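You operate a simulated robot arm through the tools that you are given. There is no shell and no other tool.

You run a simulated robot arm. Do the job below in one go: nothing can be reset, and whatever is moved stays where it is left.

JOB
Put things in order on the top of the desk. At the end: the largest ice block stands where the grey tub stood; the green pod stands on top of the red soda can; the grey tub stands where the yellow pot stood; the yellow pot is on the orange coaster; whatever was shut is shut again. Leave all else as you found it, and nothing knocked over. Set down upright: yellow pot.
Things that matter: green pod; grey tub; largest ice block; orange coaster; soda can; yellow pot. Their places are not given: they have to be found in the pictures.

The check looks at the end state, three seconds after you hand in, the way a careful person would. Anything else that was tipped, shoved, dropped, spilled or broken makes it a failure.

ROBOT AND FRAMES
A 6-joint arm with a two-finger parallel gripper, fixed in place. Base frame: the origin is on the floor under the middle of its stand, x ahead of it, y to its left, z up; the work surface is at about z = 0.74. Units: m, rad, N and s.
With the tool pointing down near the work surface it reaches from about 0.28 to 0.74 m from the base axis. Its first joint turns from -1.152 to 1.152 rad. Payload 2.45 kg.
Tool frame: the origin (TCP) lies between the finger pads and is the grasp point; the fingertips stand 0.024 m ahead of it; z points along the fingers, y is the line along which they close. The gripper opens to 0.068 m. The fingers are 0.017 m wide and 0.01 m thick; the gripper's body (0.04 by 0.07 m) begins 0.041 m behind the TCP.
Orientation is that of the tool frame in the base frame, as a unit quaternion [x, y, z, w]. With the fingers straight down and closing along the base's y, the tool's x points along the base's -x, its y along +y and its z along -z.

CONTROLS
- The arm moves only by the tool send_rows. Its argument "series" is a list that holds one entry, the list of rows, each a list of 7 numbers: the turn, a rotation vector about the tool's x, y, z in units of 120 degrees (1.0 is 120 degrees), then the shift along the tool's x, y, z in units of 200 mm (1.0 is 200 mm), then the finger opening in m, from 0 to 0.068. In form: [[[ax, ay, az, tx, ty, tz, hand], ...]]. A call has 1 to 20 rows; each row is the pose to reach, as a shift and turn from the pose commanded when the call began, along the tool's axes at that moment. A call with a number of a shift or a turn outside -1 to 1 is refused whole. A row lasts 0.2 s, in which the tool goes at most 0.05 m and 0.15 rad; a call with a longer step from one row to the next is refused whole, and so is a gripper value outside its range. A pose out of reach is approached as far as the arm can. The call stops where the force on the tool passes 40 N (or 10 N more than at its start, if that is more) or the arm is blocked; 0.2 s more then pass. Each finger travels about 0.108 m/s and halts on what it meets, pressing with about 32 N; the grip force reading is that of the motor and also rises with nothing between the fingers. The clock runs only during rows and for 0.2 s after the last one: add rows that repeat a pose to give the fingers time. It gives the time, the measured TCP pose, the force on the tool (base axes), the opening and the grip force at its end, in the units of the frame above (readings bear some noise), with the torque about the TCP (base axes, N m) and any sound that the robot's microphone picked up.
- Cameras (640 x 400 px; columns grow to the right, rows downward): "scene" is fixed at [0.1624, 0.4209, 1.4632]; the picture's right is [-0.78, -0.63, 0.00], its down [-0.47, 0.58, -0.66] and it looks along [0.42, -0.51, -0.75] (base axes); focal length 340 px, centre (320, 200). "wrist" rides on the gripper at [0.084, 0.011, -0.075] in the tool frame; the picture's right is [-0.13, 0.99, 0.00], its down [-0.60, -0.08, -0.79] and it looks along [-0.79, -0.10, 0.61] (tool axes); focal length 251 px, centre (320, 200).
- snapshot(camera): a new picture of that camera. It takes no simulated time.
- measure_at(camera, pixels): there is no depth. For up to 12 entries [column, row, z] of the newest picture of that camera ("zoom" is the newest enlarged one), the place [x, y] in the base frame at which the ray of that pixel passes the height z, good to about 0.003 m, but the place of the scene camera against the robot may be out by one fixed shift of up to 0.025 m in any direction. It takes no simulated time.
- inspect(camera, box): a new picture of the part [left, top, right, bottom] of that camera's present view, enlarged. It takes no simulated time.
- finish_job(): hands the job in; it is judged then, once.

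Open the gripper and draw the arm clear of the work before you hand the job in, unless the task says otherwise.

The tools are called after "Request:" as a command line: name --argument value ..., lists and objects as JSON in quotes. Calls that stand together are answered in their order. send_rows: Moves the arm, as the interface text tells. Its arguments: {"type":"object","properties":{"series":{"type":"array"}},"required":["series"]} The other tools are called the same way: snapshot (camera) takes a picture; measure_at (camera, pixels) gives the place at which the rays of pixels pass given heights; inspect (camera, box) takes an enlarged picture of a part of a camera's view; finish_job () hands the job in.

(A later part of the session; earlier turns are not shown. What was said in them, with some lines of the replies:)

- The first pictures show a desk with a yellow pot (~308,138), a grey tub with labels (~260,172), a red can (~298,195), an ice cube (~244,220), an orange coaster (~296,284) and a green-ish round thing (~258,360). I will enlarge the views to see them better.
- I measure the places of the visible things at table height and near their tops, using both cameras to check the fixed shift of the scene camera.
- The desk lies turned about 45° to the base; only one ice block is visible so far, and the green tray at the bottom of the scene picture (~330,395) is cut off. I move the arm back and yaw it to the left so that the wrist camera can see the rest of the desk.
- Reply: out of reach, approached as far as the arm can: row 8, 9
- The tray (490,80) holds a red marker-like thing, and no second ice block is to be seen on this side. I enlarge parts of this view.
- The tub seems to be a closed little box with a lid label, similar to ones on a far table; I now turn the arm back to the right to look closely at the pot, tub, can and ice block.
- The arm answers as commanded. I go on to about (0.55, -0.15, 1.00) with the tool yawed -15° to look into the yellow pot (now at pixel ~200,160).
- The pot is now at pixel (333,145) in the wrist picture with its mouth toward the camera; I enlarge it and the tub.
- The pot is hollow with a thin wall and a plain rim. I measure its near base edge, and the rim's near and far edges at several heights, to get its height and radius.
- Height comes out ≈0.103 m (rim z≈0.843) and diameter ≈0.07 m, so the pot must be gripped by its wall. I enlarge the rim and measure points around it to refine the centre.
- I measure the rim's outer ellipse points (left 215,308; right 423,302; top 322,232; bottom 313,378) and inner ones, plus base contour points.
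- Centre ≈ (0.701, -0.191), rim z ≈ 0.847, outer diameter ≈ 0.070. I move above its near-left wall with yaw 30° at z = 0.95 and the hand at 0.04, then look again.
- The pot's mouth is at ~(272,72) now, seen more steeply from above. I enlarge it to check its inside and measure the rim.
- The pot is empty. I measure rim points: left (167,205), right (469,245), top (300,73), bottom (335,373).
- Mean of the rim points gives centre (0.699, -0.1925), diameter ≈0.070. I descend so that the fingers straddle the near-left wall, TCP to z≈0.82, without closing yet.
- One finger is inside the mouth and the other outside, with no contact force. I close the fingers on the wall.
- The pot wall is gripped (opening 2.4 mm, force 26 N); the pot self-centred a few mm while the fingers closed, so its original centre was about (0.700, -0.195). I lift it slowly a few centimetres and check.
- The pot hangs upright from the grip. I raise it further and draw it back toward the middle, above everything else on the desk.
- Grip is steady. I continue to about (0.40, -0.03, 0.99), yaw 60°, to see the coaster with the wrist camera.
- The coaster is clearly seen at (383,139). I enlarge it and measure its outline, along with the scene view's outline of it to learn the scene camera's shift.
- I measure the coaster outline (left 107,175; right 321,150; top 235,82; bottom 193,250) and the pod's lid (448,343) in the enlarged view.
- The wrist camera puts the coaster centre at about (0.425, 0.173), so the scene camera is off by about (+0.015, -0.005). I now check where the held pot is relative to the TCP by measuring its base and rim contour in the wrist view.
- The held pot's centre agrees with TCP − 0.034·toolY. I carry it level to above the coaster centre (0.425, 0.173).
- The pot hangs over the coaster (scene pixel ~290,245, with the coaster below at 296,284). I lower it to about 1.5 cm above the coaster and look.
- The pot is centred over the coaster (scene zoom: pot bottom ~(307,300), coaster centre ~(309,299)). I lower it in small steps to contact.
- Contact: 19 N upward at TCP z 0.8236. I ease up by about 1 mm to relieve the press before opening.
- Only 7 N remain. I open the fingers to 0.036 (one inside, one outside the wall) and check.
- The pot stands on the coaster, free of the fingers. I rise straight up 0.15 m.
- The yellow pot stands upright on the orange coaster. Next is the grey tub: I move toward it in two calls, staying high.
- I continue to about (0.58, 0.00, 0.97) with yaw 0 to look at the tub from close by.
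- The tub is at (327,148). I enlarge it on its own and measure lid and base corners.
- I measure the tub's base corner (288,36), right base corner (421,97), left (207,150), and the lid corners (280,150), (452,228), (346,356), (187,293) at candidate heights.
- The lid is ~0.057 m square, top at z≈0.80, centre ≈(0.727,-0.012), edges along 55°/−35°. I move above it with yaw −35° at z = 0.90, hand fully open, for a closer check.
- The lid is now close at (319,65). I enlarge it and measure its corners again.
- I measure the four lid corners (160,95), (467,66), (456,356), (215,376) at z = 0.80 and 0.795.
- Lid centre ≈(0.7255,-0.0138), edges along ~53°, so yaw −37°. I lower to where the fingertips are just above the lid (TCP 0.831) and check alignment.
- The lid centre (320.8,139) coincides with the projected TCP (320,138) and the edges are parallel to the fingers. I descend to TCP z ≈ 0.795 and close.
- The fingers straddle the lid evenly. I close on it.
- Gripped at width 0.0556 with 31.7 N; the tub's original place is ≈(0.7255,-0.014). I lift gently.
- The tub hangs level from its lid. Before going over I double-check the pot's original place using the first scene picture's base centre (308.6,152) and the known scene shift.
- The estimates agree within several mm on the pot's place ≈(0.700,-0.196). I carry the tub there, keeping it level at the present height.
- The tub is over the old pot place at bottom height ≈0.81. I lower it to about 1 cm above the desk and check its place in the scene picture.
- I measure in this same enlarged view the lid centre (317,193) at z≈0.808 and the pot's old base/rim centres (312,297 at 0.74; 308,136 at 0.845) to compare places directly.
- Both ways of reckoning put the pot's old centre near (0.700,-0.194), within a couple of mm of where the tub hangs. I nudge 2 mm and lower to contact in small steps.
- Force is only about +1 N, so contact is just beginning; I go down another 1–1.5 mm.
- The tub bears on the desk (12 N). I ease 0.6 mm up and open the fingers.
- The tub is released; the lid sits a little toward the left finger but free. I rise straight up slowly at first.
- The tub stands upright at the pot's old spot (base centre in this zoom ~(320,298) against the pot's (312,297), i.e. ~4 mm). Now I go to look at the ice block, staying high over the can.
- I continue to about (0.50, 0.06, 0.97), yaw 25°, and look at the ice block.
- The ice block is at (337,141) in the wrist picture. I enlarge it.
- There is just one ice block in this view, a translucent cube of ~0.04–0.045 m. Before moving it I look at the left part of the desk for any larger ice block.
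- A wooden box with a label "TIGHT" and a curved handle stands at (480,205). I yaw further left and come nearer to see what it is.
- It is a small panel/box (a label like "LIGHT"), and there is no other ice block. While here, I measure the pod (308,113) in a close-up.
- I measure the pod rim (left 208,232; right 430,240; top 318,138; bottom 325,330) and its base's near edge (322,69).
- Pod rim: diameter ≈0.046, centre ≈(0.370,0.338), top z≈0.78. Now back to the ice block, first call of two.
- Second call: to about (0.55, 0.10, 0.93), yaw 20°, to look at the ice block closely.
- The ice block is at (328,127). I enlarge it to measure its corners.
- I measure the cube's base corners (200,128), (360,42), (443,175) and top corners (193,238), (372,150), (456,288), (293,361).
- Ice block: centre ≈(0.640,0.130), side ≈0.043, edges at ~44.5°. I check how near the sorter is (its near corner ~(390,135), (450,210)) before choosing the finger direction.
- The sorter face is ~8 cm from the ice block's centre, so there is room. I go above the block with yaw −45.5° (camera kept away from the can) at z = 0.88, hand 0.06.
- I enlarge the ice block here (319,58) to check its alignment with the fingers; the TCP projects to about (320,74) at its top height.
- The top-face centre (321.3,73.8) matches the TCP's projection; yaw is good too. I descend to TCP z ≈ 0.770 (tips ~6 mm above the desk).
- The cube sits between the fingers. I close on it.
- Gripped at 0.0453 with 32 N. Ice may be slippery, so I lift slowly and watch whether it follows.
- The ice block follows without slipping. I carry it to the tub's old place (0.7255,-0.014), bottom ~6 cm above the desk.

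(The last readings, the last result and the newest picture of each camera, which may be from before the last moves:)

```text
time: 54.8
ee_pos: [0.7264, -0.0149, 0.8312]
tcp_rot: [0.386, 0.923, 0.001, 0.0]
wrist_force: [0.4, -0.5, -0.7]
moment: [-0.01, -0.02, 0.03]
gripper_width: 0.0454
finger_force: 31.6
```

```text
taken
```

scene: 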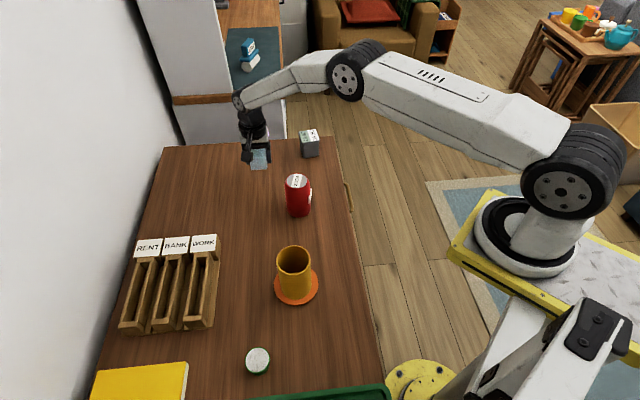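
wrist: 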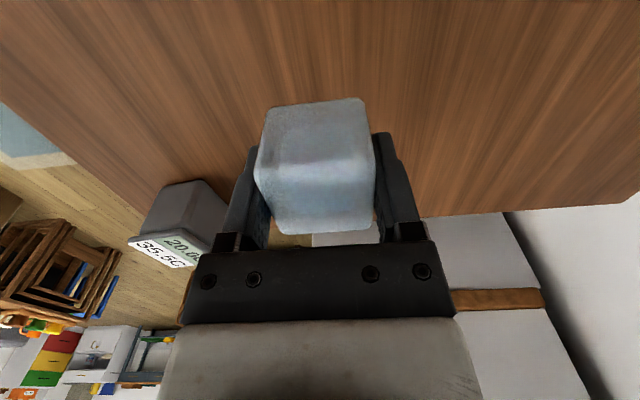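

I lower the ice block to ~5 mm above the desk, then in small steps to contact.

Request:
send_rows --series '[[[0, 0, 0, 0.003, 0.004, 0.06, 0.03], [0, 0, 0, 0.003, 0.004, 0.14, 0.03], [0, 0, 0, 0.003, 0.004, 0.21, 0.03], [0, 0, 0, 0.003, 0.004, 0.26, 0.03], [0, 0, 0, 0.003, 0.004, 0.28, 0.03], [0, 0, 0, 0.003, 0.004, 0.295, 0.03], [0, 0, 0, 0.003, 0.004, 0.3, 0.03]]]'

Request:
inspect --camera "scene" --box '[210, 120, 330, 200]'

```text
time: 56.4
ee_pos: [0.727, -0.0128, 0.7717]
tcp_rot: [0.386, 0.922, 0.0, 0.0]
wrist_force: [-0.2, -0.3, -1.4]
moment: [-0.02, 0.07, 0.0]
gripper_width: 0.0456
finger_force: 32.0
```

```text
5.00 times, centred on (270, 160) of scene
```

zoom: 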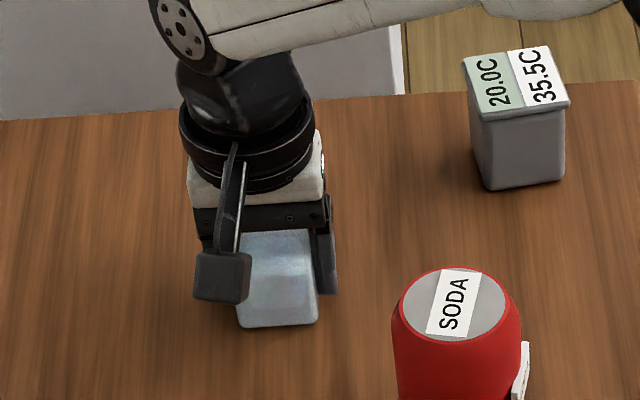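

No contact force yet at TCP 0.7717; I go down by another 1–2 mm.

Request:
send_rows --series '[[[0, 0, 0, 0, 0, 0.005, 0.03], [0, 0, 0, 0, 0, 0.008, 0.03]]]'

```text
time: 57.0
ee_pos: [0.7263, -0.0123, 0.7707]
tcp_rot: [0.386, 0.922, 0.001, 0.001]
wrist_force: [-0.6, 0.0, 5.4]
moment: [0.05, 0.13, 0.0]
gripper_width: 0.0453
finger_force: 32.1
```

The block touches the desk (5 N). I open the fingers.

Request:
send_rows --series '[[[0, 0, 0, 0, 0, 0, 0.046], [0, 0, 0, 0, 0, 0, 0.054], [0, 0, 0, 0, 0, 0, 0.062], [0, 0, 0, 0, 0, 0, 0.062]]]'

Request:
snapshot --camera "wrist"

```text
time: 58.0
ee_pos: [0.7256, -0.0134, 0.7699]
tcp_rot: [0.386, 0.923, 0.0, 0.0]
wrist_force: [-0.7, -0.6, -0.2]
moment: [0.0, -0.04, -0.01]
gripper_width: 0.0621
finger_force: 0.1
```

```text
taken
```

wrist: 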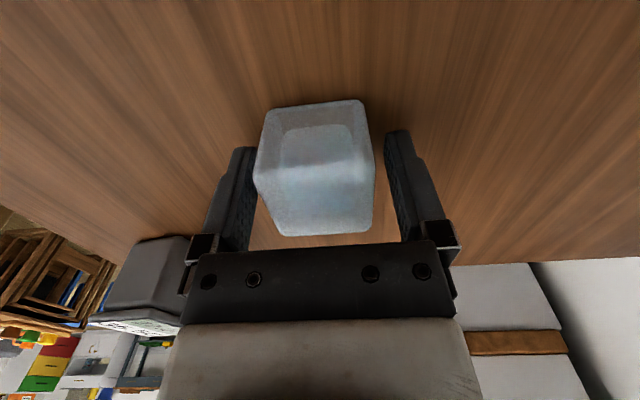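

Released and standing flat. I rise straight up.

Request:
send_rows --series '[[[0, 0, 0, 0, 0, -0.05, 0.062], [0, 0, 0, 0, 0, -0.14, 0.062], [0, 0, 0, 0, 0, -0.26, 0.062], [0, 0, 0, 0, 0, -0.4, 0.062], [0, 0, 0, 0, 0, -0.55, 0.062], [0, 0, 0, 0, 0, -0.7, 0.062], [0, 0, 0, 0, 0, -0.85, 0.062]]]'

Request:
snapshot --camera "scene"

Request:
inspect --camera "scene" --box '[220, 110, 360, 220]'

```text
time: 59.6
ee_pos: [0.7248, -0.0129, 0.9391]
tcp_rot: [0.386, 0.923, 0.001, 0.0]
wrist_force: [0.8, 0.1, 1.4]
moment: [0.01, -0.01, 0.01]
gripper_width: 0.062
finger_force: 0.0
```

```text
taken
```

scene: 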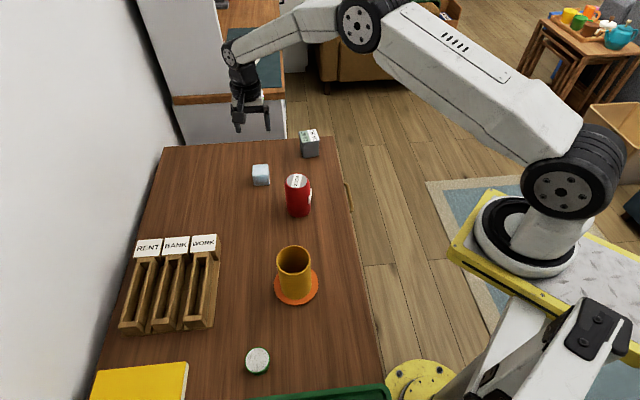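

```text
3.64 times, centred on (290, 165) of scene
```

zoom: 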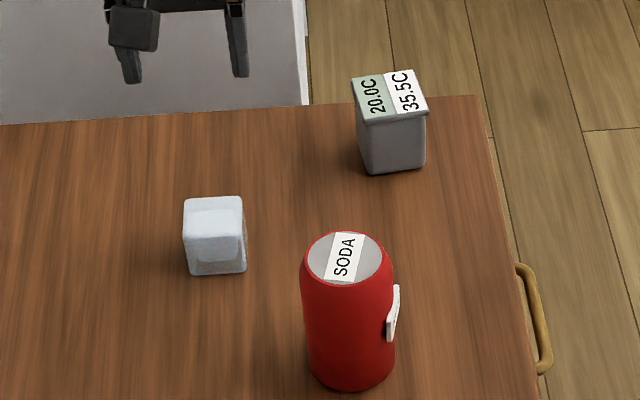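

The ice block stands where the tub stood. Now I look at the can's top from close by: moving to about (0.47, 0.00, 1.00), yaw 0.

Request:
send_rows --series '[[[0, 0, -0.02, 0.04, -0.04, -0.12, 0.062], [0, 0, -0.06, 0.13, -0.12, -0.22, 0.062], [0, 0, -0.1, 0.25, -0.23, -0.29, 0.062], [0, 0, -0.15, 0.37, -0.34, -0.305, 0.062], [0, 0, -0.2, 0.49, -0.45, -0.305, 0.062], [0, 0, -0.25, 0.61, -0.56, -0.305, 0.062], [0, 0, -0.3, 0.73, -0.67, -0.305, 0.062], [0, 0, -0.34, 0.84, -0.77, -0.305, 0.062], [0, 0, -0.378, 0.941, -0.862, -0.305, 0.062]]]'

Request:
snapshot --camera "wrist"

```text
time: 61.6
ee_pos: [0.4702, -0.0012, 1.0025]
tcp_rot: [-0.001, 1.0, 0.0, -0.001]
wrist_force: [-0.1, 0.3, -0.7]
moment: [0.01, -0.02, 0.0]
gripper_width: 0.0621
finger_force: 0.0
```

```text
taken
```

wrist: 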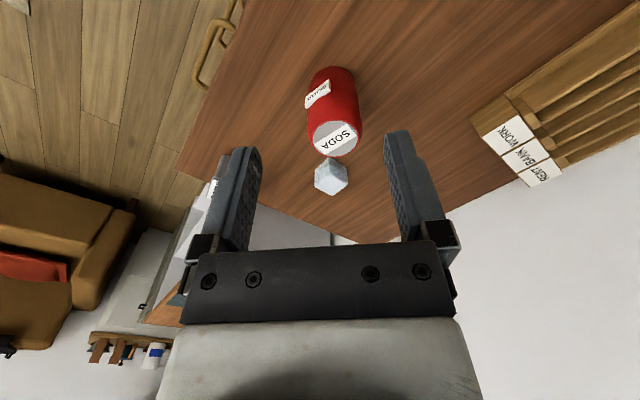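

The can's top is at (335,137). I enlarge the can to measure its top rim and base.

Request:
inspect --camera "wrist" --box '[285, 55, 385, 165]'

```text
3.64 times, centred on (335, 110) of wrist
```

zoom: 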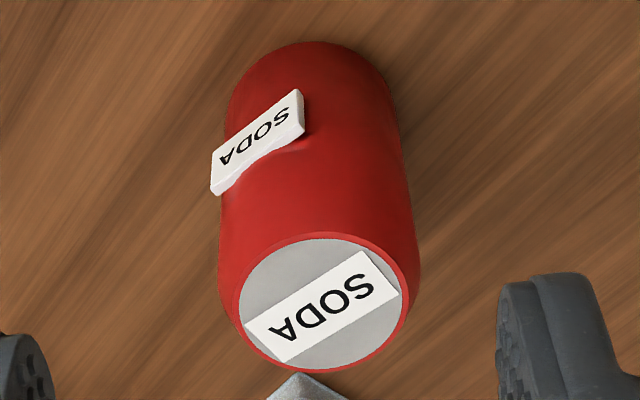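

I measure the can top's rim (left 231,305; right 408,300; top 322,234; bottom 315,372) at several heights and the base's near edge (310,42).

Request:
measure_at --camera "zoom" --pixels '[[310, 42, 0.74], [228, 95, 0.74], [392, 90, 0.74], [231, 305, 0.85], [408, 300, 0.85], [322, 234, 0.85], [315, 372, 0.85], [231, 305, 0.865], [408, 300, 0.865], [322, 234, 0.865], [315, 372, 0.865]]'

```text
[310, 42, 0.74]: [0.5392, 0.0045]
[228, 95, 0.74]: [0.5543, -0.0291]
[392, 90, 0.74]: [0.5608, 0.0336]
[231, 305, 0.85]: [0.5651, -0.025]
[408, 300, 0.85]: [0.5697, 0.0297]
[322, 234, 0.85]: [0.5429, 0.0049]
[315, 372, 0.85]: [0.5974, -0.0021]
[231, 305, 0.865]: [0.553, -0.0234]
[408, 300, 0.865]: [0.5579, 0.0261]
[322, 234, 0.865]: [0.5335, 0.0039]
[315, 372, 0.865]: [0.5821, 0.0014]
```

The top rim is round (0.055 m) at z≈0.85 with centre ≈(0.569,0.002). I cross-check with the scene camera using known placed things (ice top, pot rim) as references.

Request:
inspect --camera "scene" --box '[240, 150, 330, 220]'

Request:
inspect --camera "scene" --box '[260, 235, 335, 310]'

```text
5.71 times, centred on (285, 185) of scene
```

zoom: 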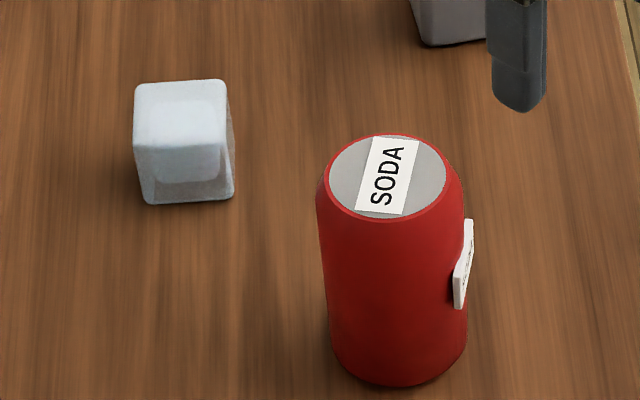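

```text
5.33 times, centred on (298, 272) of scene
```

zoom: 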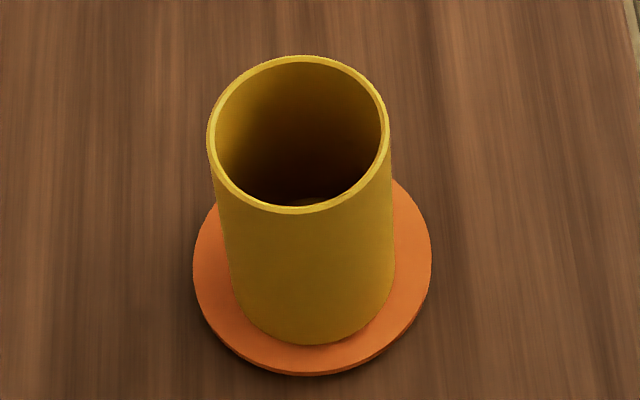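

I measure these scene pixels: can top centre (296.7,181.0), ice top centre (260.5,170.1), pot rim centre (293.9,259.6), at their heights plus the suspected 0.02 vertical shift.

Request:
snapshot --camera "scene"

Request:
measure_at --camera "scene" --pixels '[[296.7, 181, 0.85], [296.7, 181, 0.87], [260.5, 170.1, 0.781], [260.5, 170.1, 0.801], [293.9, 259.6, 0.852], [293.9, 259.6, 0.872], [258, 358, 0.78], [258, 358, 0.8]]'

```text
taken
```

scene: 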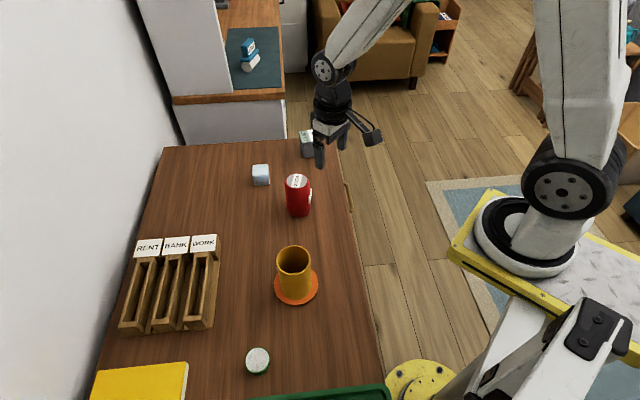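

```text
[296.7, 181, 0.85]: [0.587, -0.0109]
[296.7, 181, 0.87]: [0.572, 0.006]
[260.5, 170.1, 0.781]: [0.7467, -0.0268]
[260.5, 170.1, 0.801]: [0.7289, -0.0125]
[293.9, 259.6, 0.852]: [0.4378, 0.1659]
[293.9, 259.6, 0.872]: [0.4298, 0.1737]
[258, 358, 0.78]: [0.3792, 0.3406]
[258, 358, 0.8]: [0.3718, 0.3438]
```

Both cameras agree: can top centre ≈(0.569,0.003), top z≈0.848. Now I move toward the pod, in two calls, staying above the pot.

Request:
send_rows --series '[[[0, 0, -0.03, 0.05, 0.09, 0, 0.062], [0, 0, -0.06, 0.11, 0.2, 0, 0.062], [0, 0, -0.09, 0.17, 0.32, 0, 0.062], [0, 0, -0.12, 0.23, 0.43, 0, 0.062], [0, 0, -0.155, 0.29, 0.54, 0, 0.062], [0, 0, -0.1875, 0.35, 0.65, 0, 0.062]]]'

```text
time: 63.0
ee_pos: [0.4015, 0.129, 1.0021]
tcp_rot: [-0.196, 0.981, 0.0, 0.0]
wrist_force: [0.4, 0.0, 0.1]
moment: [0.01, 0.02, 0.02]
gripper_width: 0.062
finger_force: 0.1
```

I go on to about (0.33, 0.26, 0.96), yaw 50°, for a close view of the pod.

Request:
send_rows --series '[[[0, 0, -0.03, 0.01, 0.09, 0.0, 0.062], [0, 0, -0.065, 0.02, 0.2, 0.03, 0.062], [0, 0, -0.1, 0.03, 0.31, 0.06, 0.062], [0, 0, -0.13, 0.045, 0.42, 0.1, 0.062], [0, 0, -0.165, 0.055, 0.53, 0.14, 0.062], [0, 0, -0.2, 0.07, 0.64, 0.18, 0.062], [0, 0, -0.228, 0.0785, 0.742, 0.21, 0.062]]]'

Request:
snapshot --camera "wrist"

Request:
inspect --camera "wrist" --box '[250, 60, 410, 180]'

```text
time: 64.6
ee_pos: [0.3298, 0.2614, 0.9585]
tcp_rot: [-0.422, 0.907, -0.001, 0.0]
wrist_force: [0.0, 0.4, -0.5]
moment: [0.02, 0.02, 0.0]
gripper_width: 0.0623
finger_force: 0.1
```

```text
taken
```

wrist: 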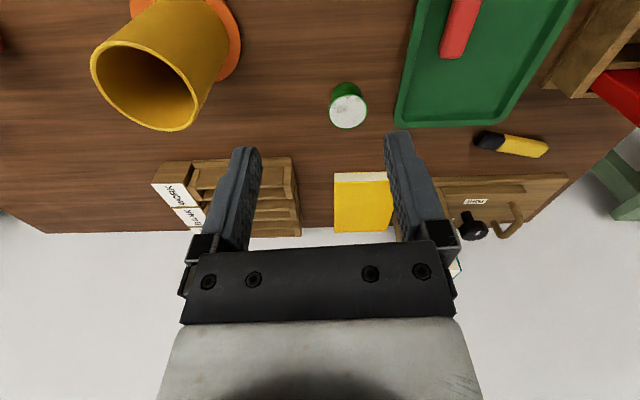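

```text
3.33 times, centred on (330, 120) of wrist
```

zoom: 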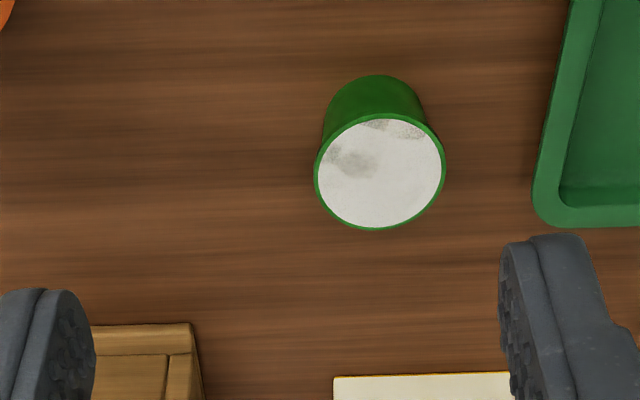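

The pod is at (347,107); the green tray's edge lies close on its right side, so I should close the fingers across, not toward the tray. I measure the pod's rim and the tray edge.

Request:
measure_at --camera "zoom" --pixels '[[375, 75, 0.74], [314, 176, 0.78], [446, 165, 0.78], [378, 112, 0.78], [378, 231, 0.78], [314, 176, 0.775], [446, 165, 0.775], [378, 112, 0.775], [378, 231, 0.775], [533, 200, 0.75], [545, 100, 0.75], [560, 226, 0.75]]'

```text
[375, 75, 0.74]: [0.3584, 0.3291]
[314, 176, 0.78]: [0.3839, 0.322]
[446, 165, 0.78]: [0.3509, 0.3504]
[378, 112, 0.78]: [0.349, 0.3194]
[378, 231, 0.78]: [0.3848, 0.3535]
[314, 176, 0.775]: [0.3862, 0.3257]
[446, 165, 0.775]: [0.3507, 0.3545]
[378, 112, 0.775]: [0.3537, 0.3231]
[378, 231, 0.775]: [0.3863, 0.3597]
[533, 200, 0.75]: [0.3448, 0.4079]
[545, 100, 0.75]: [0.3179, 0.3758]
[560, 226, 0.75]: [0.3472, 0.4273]
```

Pod: centre ≈(0.369,0.3405), rim z≈0.776, rim diameter ≈0.046; the tray edge is 6 cm off. I move above it with yaw 10° at z=0.86, hand 0.06.

Request:
send_rows --series '[[[0, 0, 0.0475, -0.061, 0.015, 0.05, 0.06], [0, 0, 0.095, -0.122, 0.03, 0.11, 0.06], [0, 0, 0.1425, -0.184, 0.045, 0.19, 0.06], [0, 0, 0.19, -0.245, 0.06, 0.27, 0.06], [0, 0, 0.2375, -0.306, 0.075, 0.35, 0.06], [0, 0, 0.285, -0.367, 0.09, 0.43, 0.06], [0, 0, 0.3325, -0.4287, 0.1047, 0.4925, 0.06]]]'

Request:
snapshot --camera "wrist"

Request:
inspect --camera "wrist" --box '[260, 0, 380, 120]'

```text
time: 66.2
ee_pos: [0.3687, 0.3398, 0.8605]
tcp_rot: [-0.086, 0.996, 0.001, 0.0]
wrist_force: [0.2, 0.3, 0.3]
moment: [0.04, -0.01, 0.0]
gripper_width: 0.06
finger_force: 0.1
```

```text
taken
```

wrist: 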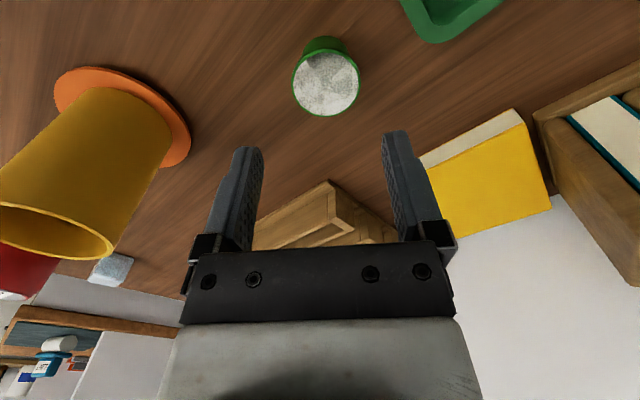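

```text
3.33 times, centred on (320, 60) of wrist
```

zoom: 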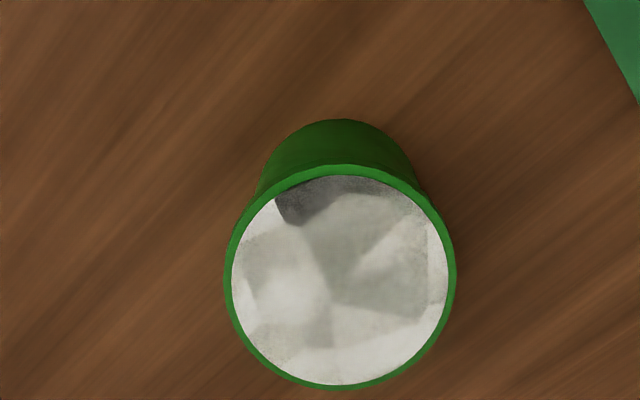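

The rim centre shows at (326.2,83.1) while the TCP projects to (320,86), so the pod is ~4 mm toward +toolY and 2 mm toward +toolX. I confirm with a measurement.

Request:
measure_at --camera "zoom" --pixels '[[224, 275, 0.776], [457, 278, 0.776], [338, 164, 0.776], [342, 390, 0.776], [340, 119, 0.74]]'

```text
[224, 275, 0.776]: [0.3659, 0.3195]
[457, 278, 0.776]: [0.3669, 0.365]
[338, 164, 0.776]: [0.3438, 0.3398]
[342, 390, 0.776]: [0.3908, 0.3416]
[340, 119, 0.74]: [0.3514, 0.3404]
```

The pod's centre is ≈(0.3665,0.3425). I shift by that and descend to TCP z ≈ 0.772.

Request:
send_rows --series '[[[0, 0, 0, 0.0085, 0.015, 0.08, 0.06], [0, 0, 0, 0.0085, 0.015, 0.18, 0.06], [0, 0, 0, 0.0085, 0.015, 0.28, 0.06], [0, 0, 0, 0.0085, 0.015, 0.36, 0.06], [0, 0, 0, 0.0085, 0.015, 0.41, 0.06], [0, 0, 0, 0.0085, 0.015, 0.4425, 0.06]]]'

Request:
snapshot --camera "wrist"

Request:
inspect --camera "scene" --box '[200, 280, 330, 400]'

```text
time: 67.6
ee_pos: [0.3665, 0.3422, 0.7708]
tcp_rot: [-0.087, 0.996, 0.0, 0.0]
wrist_force: [-0.4, 0.7, 0.1]
moment: [0.02, 0.01, 0.0]
gripper_width: 0.0603
finger_force: 0.0
```

```text
taken
```

wrist: 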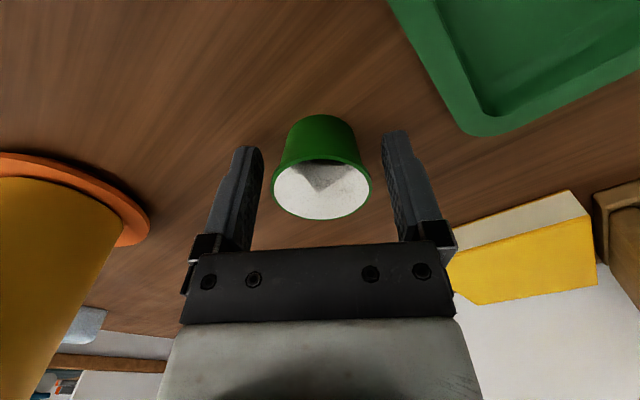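

```text
3.33 times, centred on (265, 340) of scene
```

zoom: 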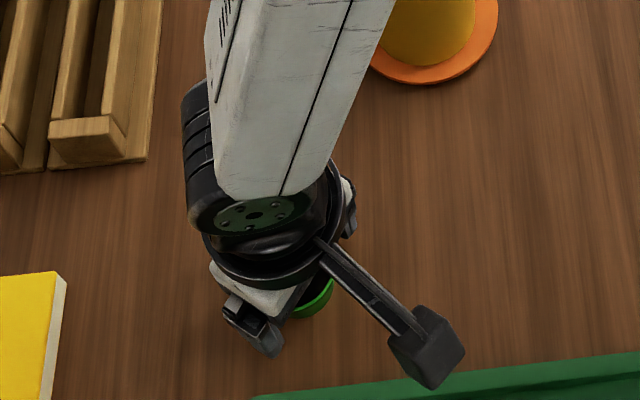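

The pod's rim centre (320.5,190) lies right at the TCP. I close on the rim.

Request:
send_rows --series '[[[0, 0, 0, 0, 0, 0, 0.052], [0, 0, 0, 0, 0, 0, 0.047], [0, 0, 0, 0, 0, 0, 0.042], [0, 0, 0, 0, 0, 0, 0.038], [0, 0, 0, 0, 0, 0, 0.038]]]'

Request:
snapshot --camera "wrist"

```text
time: 68.8
ee_pos: [0.3656, 0.341, 0.7712]
tcp_rot: [-0.087, 0.996, 0.001, -0.001]
wrist_force: [0.0, -0.8, 0.5]
moment: [-0.03, 0.03, -0.02]
gripper_width: 0.0431
finger_force: 31.7
```

```text
taken
```

wrist: 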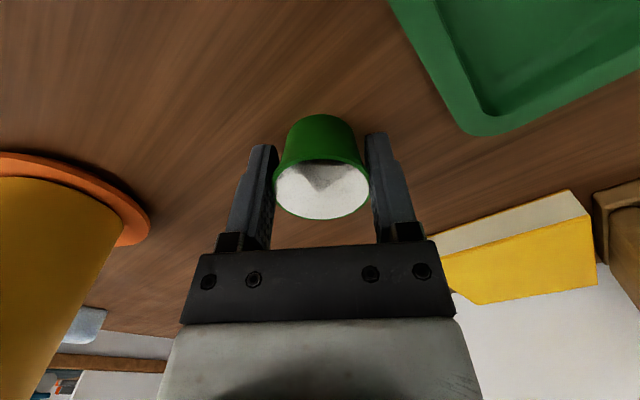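

Gripped at 0.0431. I lift slowly and look.

Request:
send_rows --series '[[[0, 0, 0, 0, 0, -0.03, 0.038], [0, 0, 0, 0, 0, -0.08, 0.038], [0, 0, 0, 0, 0, -0.15, 0.038], [0, 0, 0, 0, 0, -0.23, 0.038], [0, 0, 0, 0, 0, -0.3, 0.038]]]'

Request:
snapshot --camera "wrist"

Request:
snapshot --camera "scene"

```text
time: 70.0
ee_pos: [0.3676, 0.3414, 0.8325]
tcp_rot: [-0.088, 0.996, 0.001, 0.0]
wrist_force: [0.4, 0.4, 0.1]
moment: [0.01, 0.02, 0.0]
gripper_width: 0.0431
finger_force: 31.9
```

```text
taken
```

wrist: 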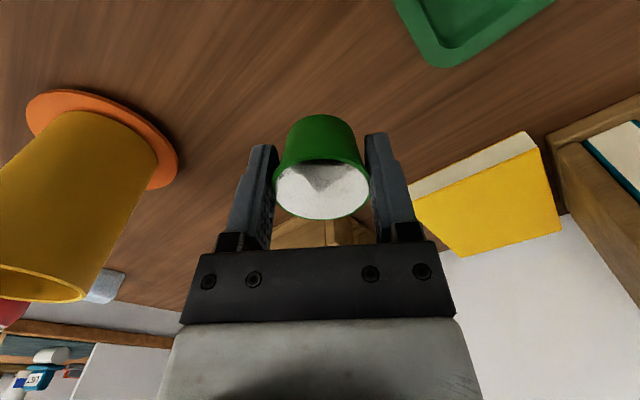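

```text
taken
```

scene: 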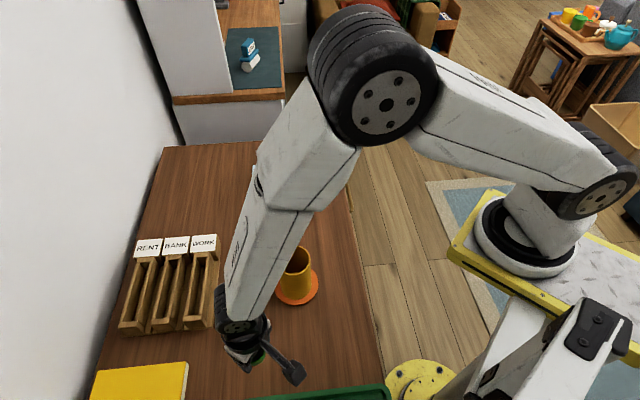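

The pod hangs upright in the grip. I raise it 0.15 m and begin carrying it toward the can, passing high over the pot.

Request:
send_rows --series '[[[0, 0, 0, 0, 0, -0.08, 0.038], [0, 0, 0, 0, 0, -0.22, 0.038], [0, 0, 0, 0, 0, -0.38, 0.038], [0, 0, 0, 0, 0, -0.54, 0.038], [0, 0, 0, -0.02, -0.05, -0.67, 0.038], [0, 0, 0, -0.06, -0.15, -0.75, 0.038], [0, 0, 0, -0.1, -0.26, -0.75, 0.038], [0, 0, 0, -0.14, -0.38, -0.75, 0.038], [0, 0, 0, -0.19, -0.5, -0.75, 0.038], [0, 0, 0, -0.24, -0.62, -0.75, 0.038], [0, 0, 0, -0.28, -0.74, -0.75, 0.038], [0, 0, 0, -0.32, -0.84, -0.75, 0.038], [0, 0, 0, -0.35, -0.9, -0.75, 0.038]]]'

Request:
snapshot --camera "wrist"

```text
time: 72.8
ee_pos: [0.4666, 0.177, 0.9808]
tcp_rot: [-0.088, 0.996, 0.0, 0.001]
wrist_force: [-0.3, 0.7, 0.1]
moment: [0.0, 0.0, 0.03]
gripper_width: 0.043
finger_force: 32.4
```

```text
taken
```

wrist: 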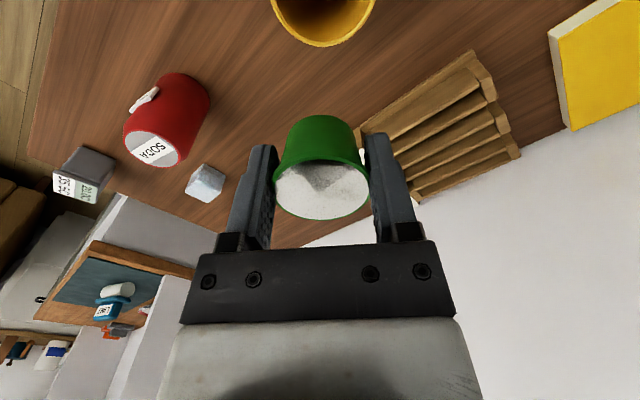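

Grip steady. I carry the pod to above the can (0.569,0.003) at TCP z≈0.955 and look for alignment.

Request:
send_rows --series '[[[0, 0, 0, -0.02, -0.06, 0, 0.038], [0, 0, 0, -0.06, -0.16, 0, 0.038], [0, 0, 0, -0.1, -0.28, 0, 0.038], [0, 0, 0, -0.15, -0.4, 0.02, 0.038], [0, 0, 0, -0.19, -0.52, 0.04, 0.038], [0, 0, 0, -0.24, -0.64, 0.06, 0.038], [0, 0, 0, -0.28, -0.76, 0.09, 0.038], [0, 0, 0, -0.32, -0.87, 0.11, 0.038], [0, 0, 0, -0.3515, -0.9465, 0.13, 0.038]]]'

Request:
snapshot --camera "wrist"

Request:
inspect --camera "wrist" --box '[240, 0, 400, 130]'

Request:
inspect --camera "scene" --box '[240, 100, 360, 220]'

```text
time: 74.8
ee_pos: [0.568, 0.0035, 0.954]
tcp_rot: [-0.087, 0.996, 0.0, -0.001]
wrist_force: [0.6, -0.1, -0.1]
moment: [0.01, 0.0, -0.01]
gripper_width: 0.043
finger_force: 32.3
```

```text
taken
```

wrist: 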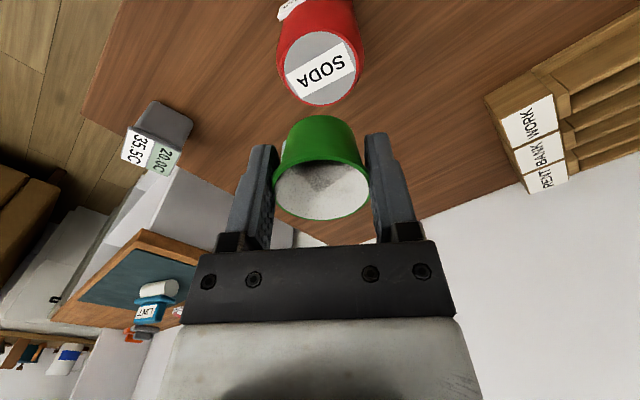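

```text
3.08 times, centred on (320, 65) of wrist
```

zoom: 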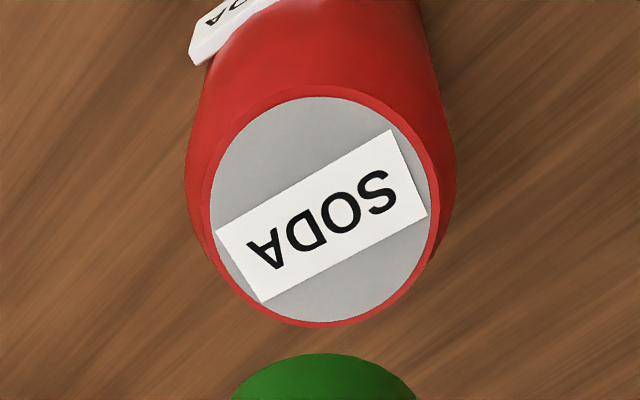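

```text
3.33 times, centred on (300, 160) of scene
```

zoom: 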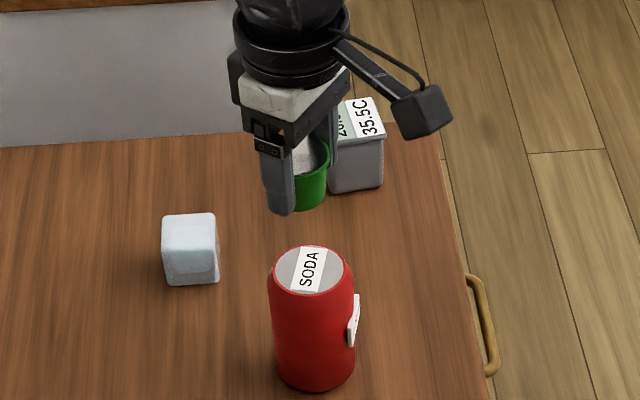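

The can top (rim rows 28–107, mid column 320.5) sits right under the TCP, within ~1 mm. I lower the pod to about 1 cm above the can top and check.

Request:
send_rows --series '[[[0, 0, 0, 0, 0, 0.05, 0.038], [0, 0, 0, 0, 0, 0.12, 0.038], [0, 0, 0, 0, 0, 0.2, 0.038], [0, 0, 0, 0, 0, 0.27, 0.038], [0, 0, 0, 0, 0, 0.32, 0.038]]]'

Request:
snapshot --camera "wrist"

Request:
inspect --camera "scene" --box '[250, 120, 350, 220]'

```text
time: 76.0
ee_pos: [0.5676, 0.0017, 0.8917]
tcp_rot: [-0.087, 0.996, 0.0, 0.001]
wrist_force: [-0.1, 1.3, -0.3]
moment: [-0.01, -0.02, 0.0]
gripper_width: 0.0428
finger_force: 32.0
```

```text
taken
```

wrist: 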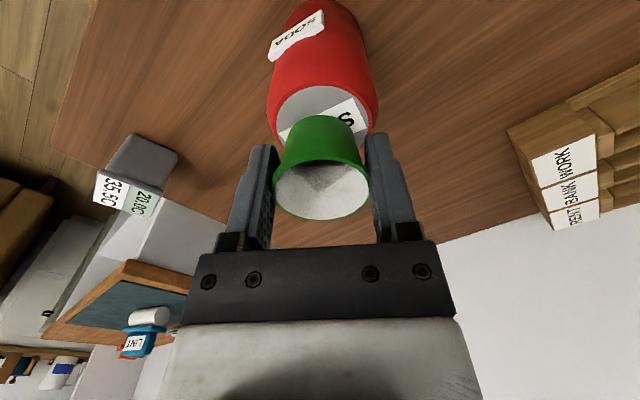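

```text
4.00 times, centred on (300, 170) of scene
```

zoom: 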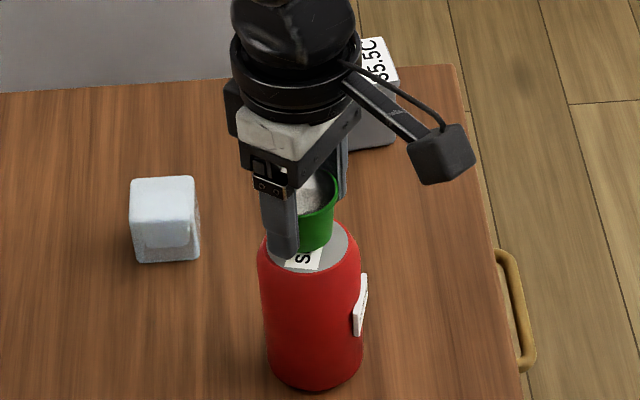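

The pod is well centred over the can top (within ~2 mm). I shift 1.5 mm toward +toolY and lower in small steps.

Request:
send_rows --series '[[[0, 0, 0, 0, 0.004, 0.015, 0.038], [0, 0, 0, 0, 0.007, 0.03, 0.038], [0, 0, 0, 0, 0.007, 0.042, 0.038], [0, 0, 0, 0, 0.007, 0.05, 0.038], [0, 0, 0, 0, 0.007, 0.055, 0.038]]]'

```text
time: 77.2
ee_pos: [0.571, 0.003, 0.8838]
tcp_rot: [-0.087, 0.996, 0.0, 0.001]
wrist_force: [-3.8, 0.8, 20.6]
moment: [0.02, 0.11, 0.0]
gripper_width: 0.043
finger_force: 32.0
```

Contact with 20 N at TCP z 0.8838 (commanded lower); I back off ~2.4 mm to take the press off.

Request:
send_rows --series '[[[0, 0, 0, 0, 0, -0.006, 0.038], [0, 0, 0, 0, 0, -0.012, 0.038], [0, 0, 0, 0, 0, -0.012, 0.038]]]'

Request:
snapshot --camera "wrist"

Request:
inspect --camera "scene" --box '[250, 120, 350, 220]'

```text
time: 78.0
ee_pos: [0.5698, 0.0054, 0.8836]
tcp_rot: [-0.088, 0.996, -0.001, 0.001]
wrist_force: [1.7, 0.0, 5.6]
moment: [0.0, -0.05, 0.01]
gripper_width: 0.043
finger_force: 32.2
```

```text
taken
```

wrist: 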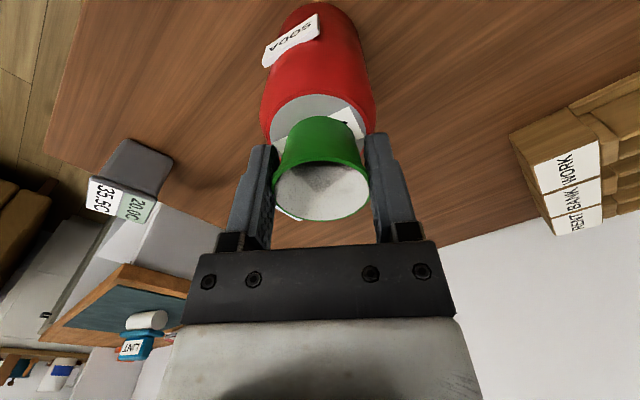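

```text
4.00 times, centred on (300, 170) of scene
```

zoom: 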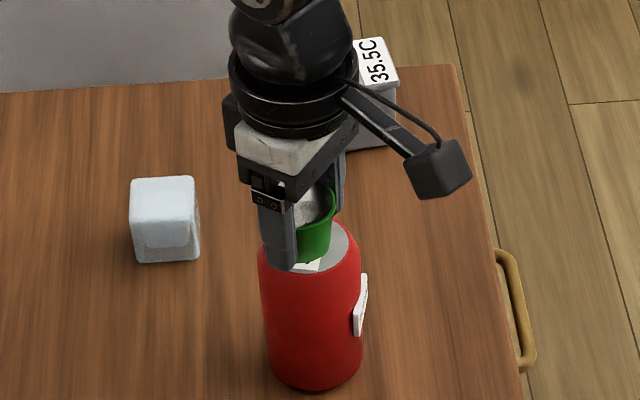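

Only ~5 N remain; pod and can are concentric within ~2 mm. I open the fingers slowly.

Request:
send_rows --series '[[[0, 0, 0, 0, 0, 0, 0.042], [0, 0, 0, 0, 0, 0, 0.046], [0, 0, 0, 0, 0, 0, 0.052], [0, 0, 0, 0, 0, 0, 0.06], [0, 0, 0, 0, 0, 0, 0.064], [0, 0, 0, 0, 0, 0, 0.064]]]'

Request:
snapshot --camera "wrist"

Request:
inspect --camera "scene" --box '[250, 120, 350, 220]'

```text
time: 79.4
ee_pos: [0.569, 0.004, 0.8825]
tcp_rot: [-0.087, 0.996, 0.0, 0.0]
wrist_force: [0.2, 0.9, -0.9]
moment: [-0.04, 0.02, -0.02]
gripper_width: 0.0643
finger_force: 0.1
```

```text
taken
```

wrist: 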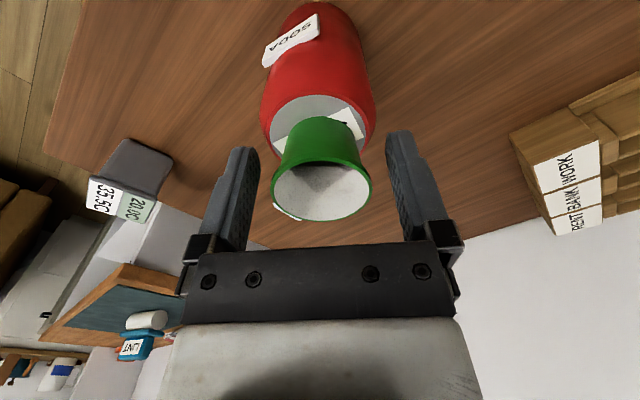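

```text
4.00 times, centred on (300, 170) of scene
```

zoom: 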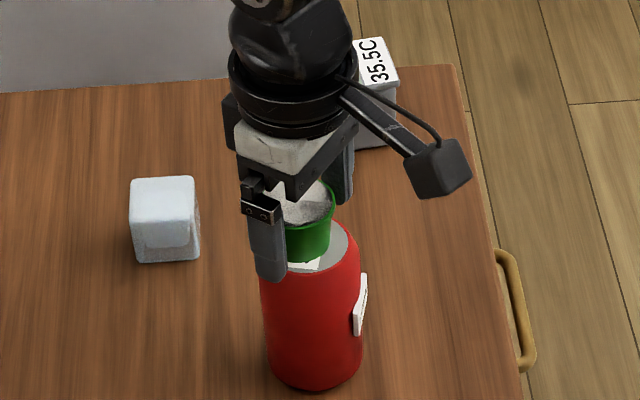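

The pod stands on the can, clear of both fingers. I rise straight up, slowly at first.

Request:
send_rows --series '[[[0, 0, 0, 0, 0, -0.04, 0.064], [0, 0, 0, 0, 0, -0.1, 0.064], [0, 0, 0, 0, 0, -0.18, 0.064], [0, 0, 0, 0, 0, -0.28, 0.064], [0, 0, 0, 0, 0, -0.4, 0.064], [0, 0, 0, 0, 0, -0.52, 0.064], [0, 0, 0, 0, 0, -0.62, 0.064]]]'

Request:
snapshot --camera "scene"

Request:
snapshot --camera "wrist"

Request:
inspect --camera "scene" --box '[250, 120, 350, 220]'

```text
time: 81.0
ee_pos: [0.5685, 0.0035, 1.0077]
tcp_rot: [-0.087, 0.996, 0.0, 0.0]
wrist_force: [-0.2, -0.3, -0.2]
moment: [0.0, 0.0, 0.02]
gripper_width: 0.0641
finger_force: 0.0
```

```text
taken
```

scene: 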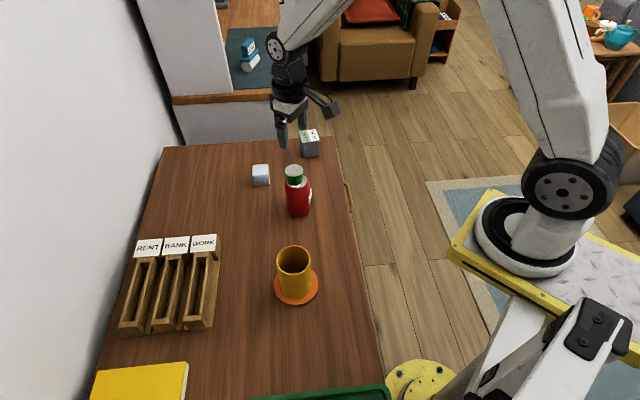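

```text
taken
```

wrist: 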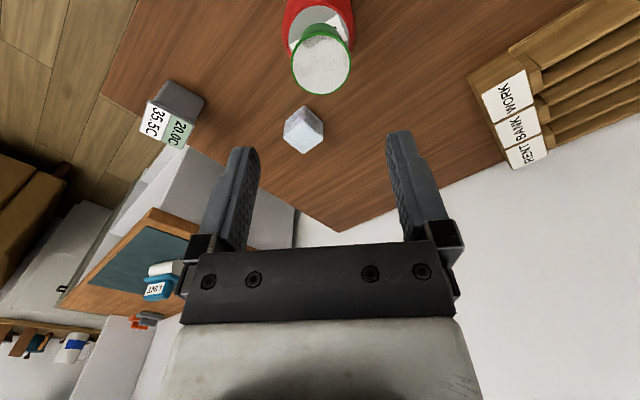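

```text
4.00 times, centred on (300, 170) of scene
```

zoom: 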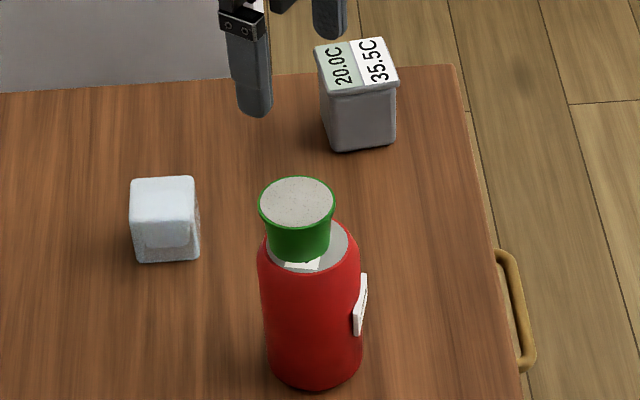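

All four goals look done: pod on can, ice at the tub's place, tub at the pot's place, pot on the coaster. I raise and withdraw the arm to near its start pose.

Request:
send_rows --series '[[[0, 0, 0, 0, 0, -0.1, 0.064], [0, 0, 0, 0.04, 0, -0.22, 0.064], [0, 0, 0, 0.12, -0.01, -0.33, 0.064], [0, 0, 0.01, 0.22, -0.02, -0.42, 0.066], [0, 0, 0.03, 0.33, -0.04, -0.48, 0.068], [0, 0, 0.05, 0.44, -0.05, -0.49, 0.068], [0, 0, 0.065, 0.54, -0.06, -0.49, 0.068], [0, 0, 0.08, 0.63, -0.07, -0.49, 0.068], [0, 0, 0.083, 0.69, -0.08, -0.49, 0.068], [0, 0, 0.083, 0.69, -0.08, -0.49, 0.068]]]'

Request:
snapshot --camera "scene"

Request:
snapshot --camera "wrist"

Request:
inspect --camera "scene" --box '[220, 110, 360, 310]'

Request:
inspect --camera "scene" --box '[265, 155, 335, 225]'

```text
time: 83.2
ee_pos: [0.4349, -0.035, 1.1059]
tcp_rot: [0.0, 1.0, 0.0, 0.0]
wrist_force: [0.0, 0.8, 0.2]
moment: [-0.03, 0.02, 0.0]
gripper_width: 0.0681
finger_force: 0.0
```

```text
taken
```

scene: 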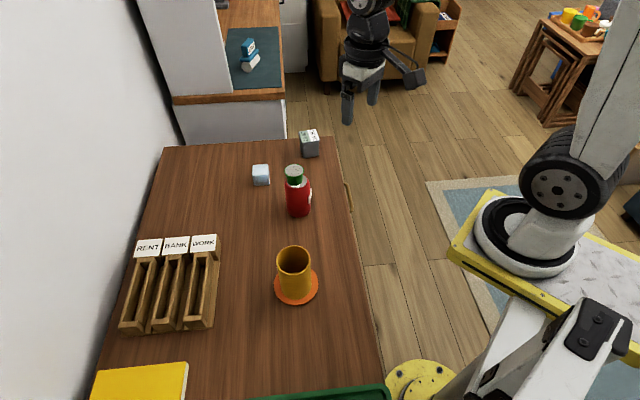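

```text
taken
```

wrist: 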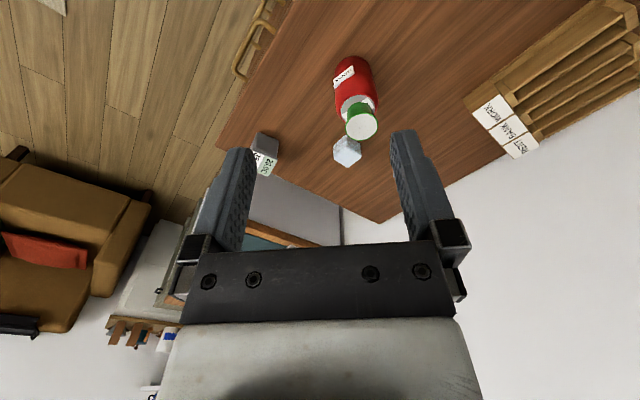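

```text
2.00 times, centred on (290, 210) of scene
```

zoom: 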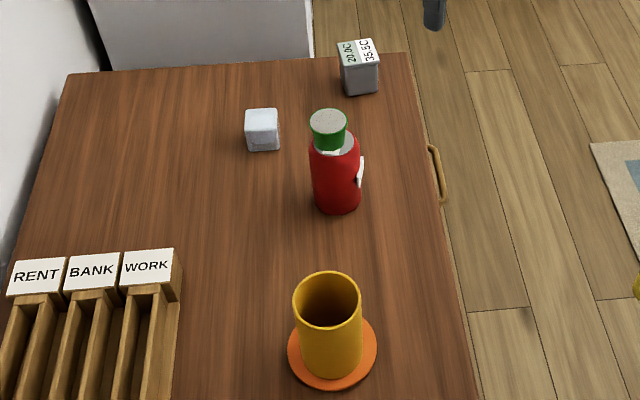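

```text
5.71 times, centred on (300, 190) of scene
```

zoom: 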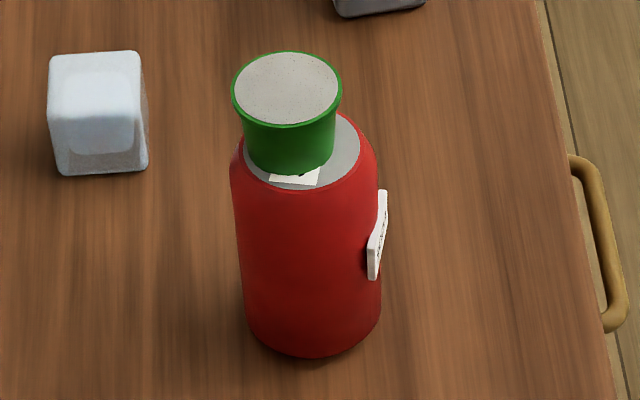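

The final pictures show the pot upright on the coaster, the tub at the pot's old place, the ice block at the tub's old place, and the pod resting fully on the can. Nothing else has been disturbed and the drawers are still shut; the gripper is open and the arm withdrawn. I hand the job in.

Request:
finish_job

```text
The job is handed in.
```

The desk is set as you asked, and I've handed the job in. The check's verdict hasn't come back to me.

- **Yellow pot:** it stands upright in the middle of the orange coaster.
- **Grey tub:** it stands upright where the yellow pot stood, about 4 mm off.
- **Ice block:** it stands where the grey tub stood. It was the only ice block I could see on the desk, so I took it as the largest.
- **Green pod:** it rests fully on top of the soda can, about 5 mm off centre. The can itself did not move.

I opened nothing, including the desk drawers, so everything that was shut is still shut. The last pictures showed nothing knocked over or shoved. The gripper is open and the arm is back near its start position.
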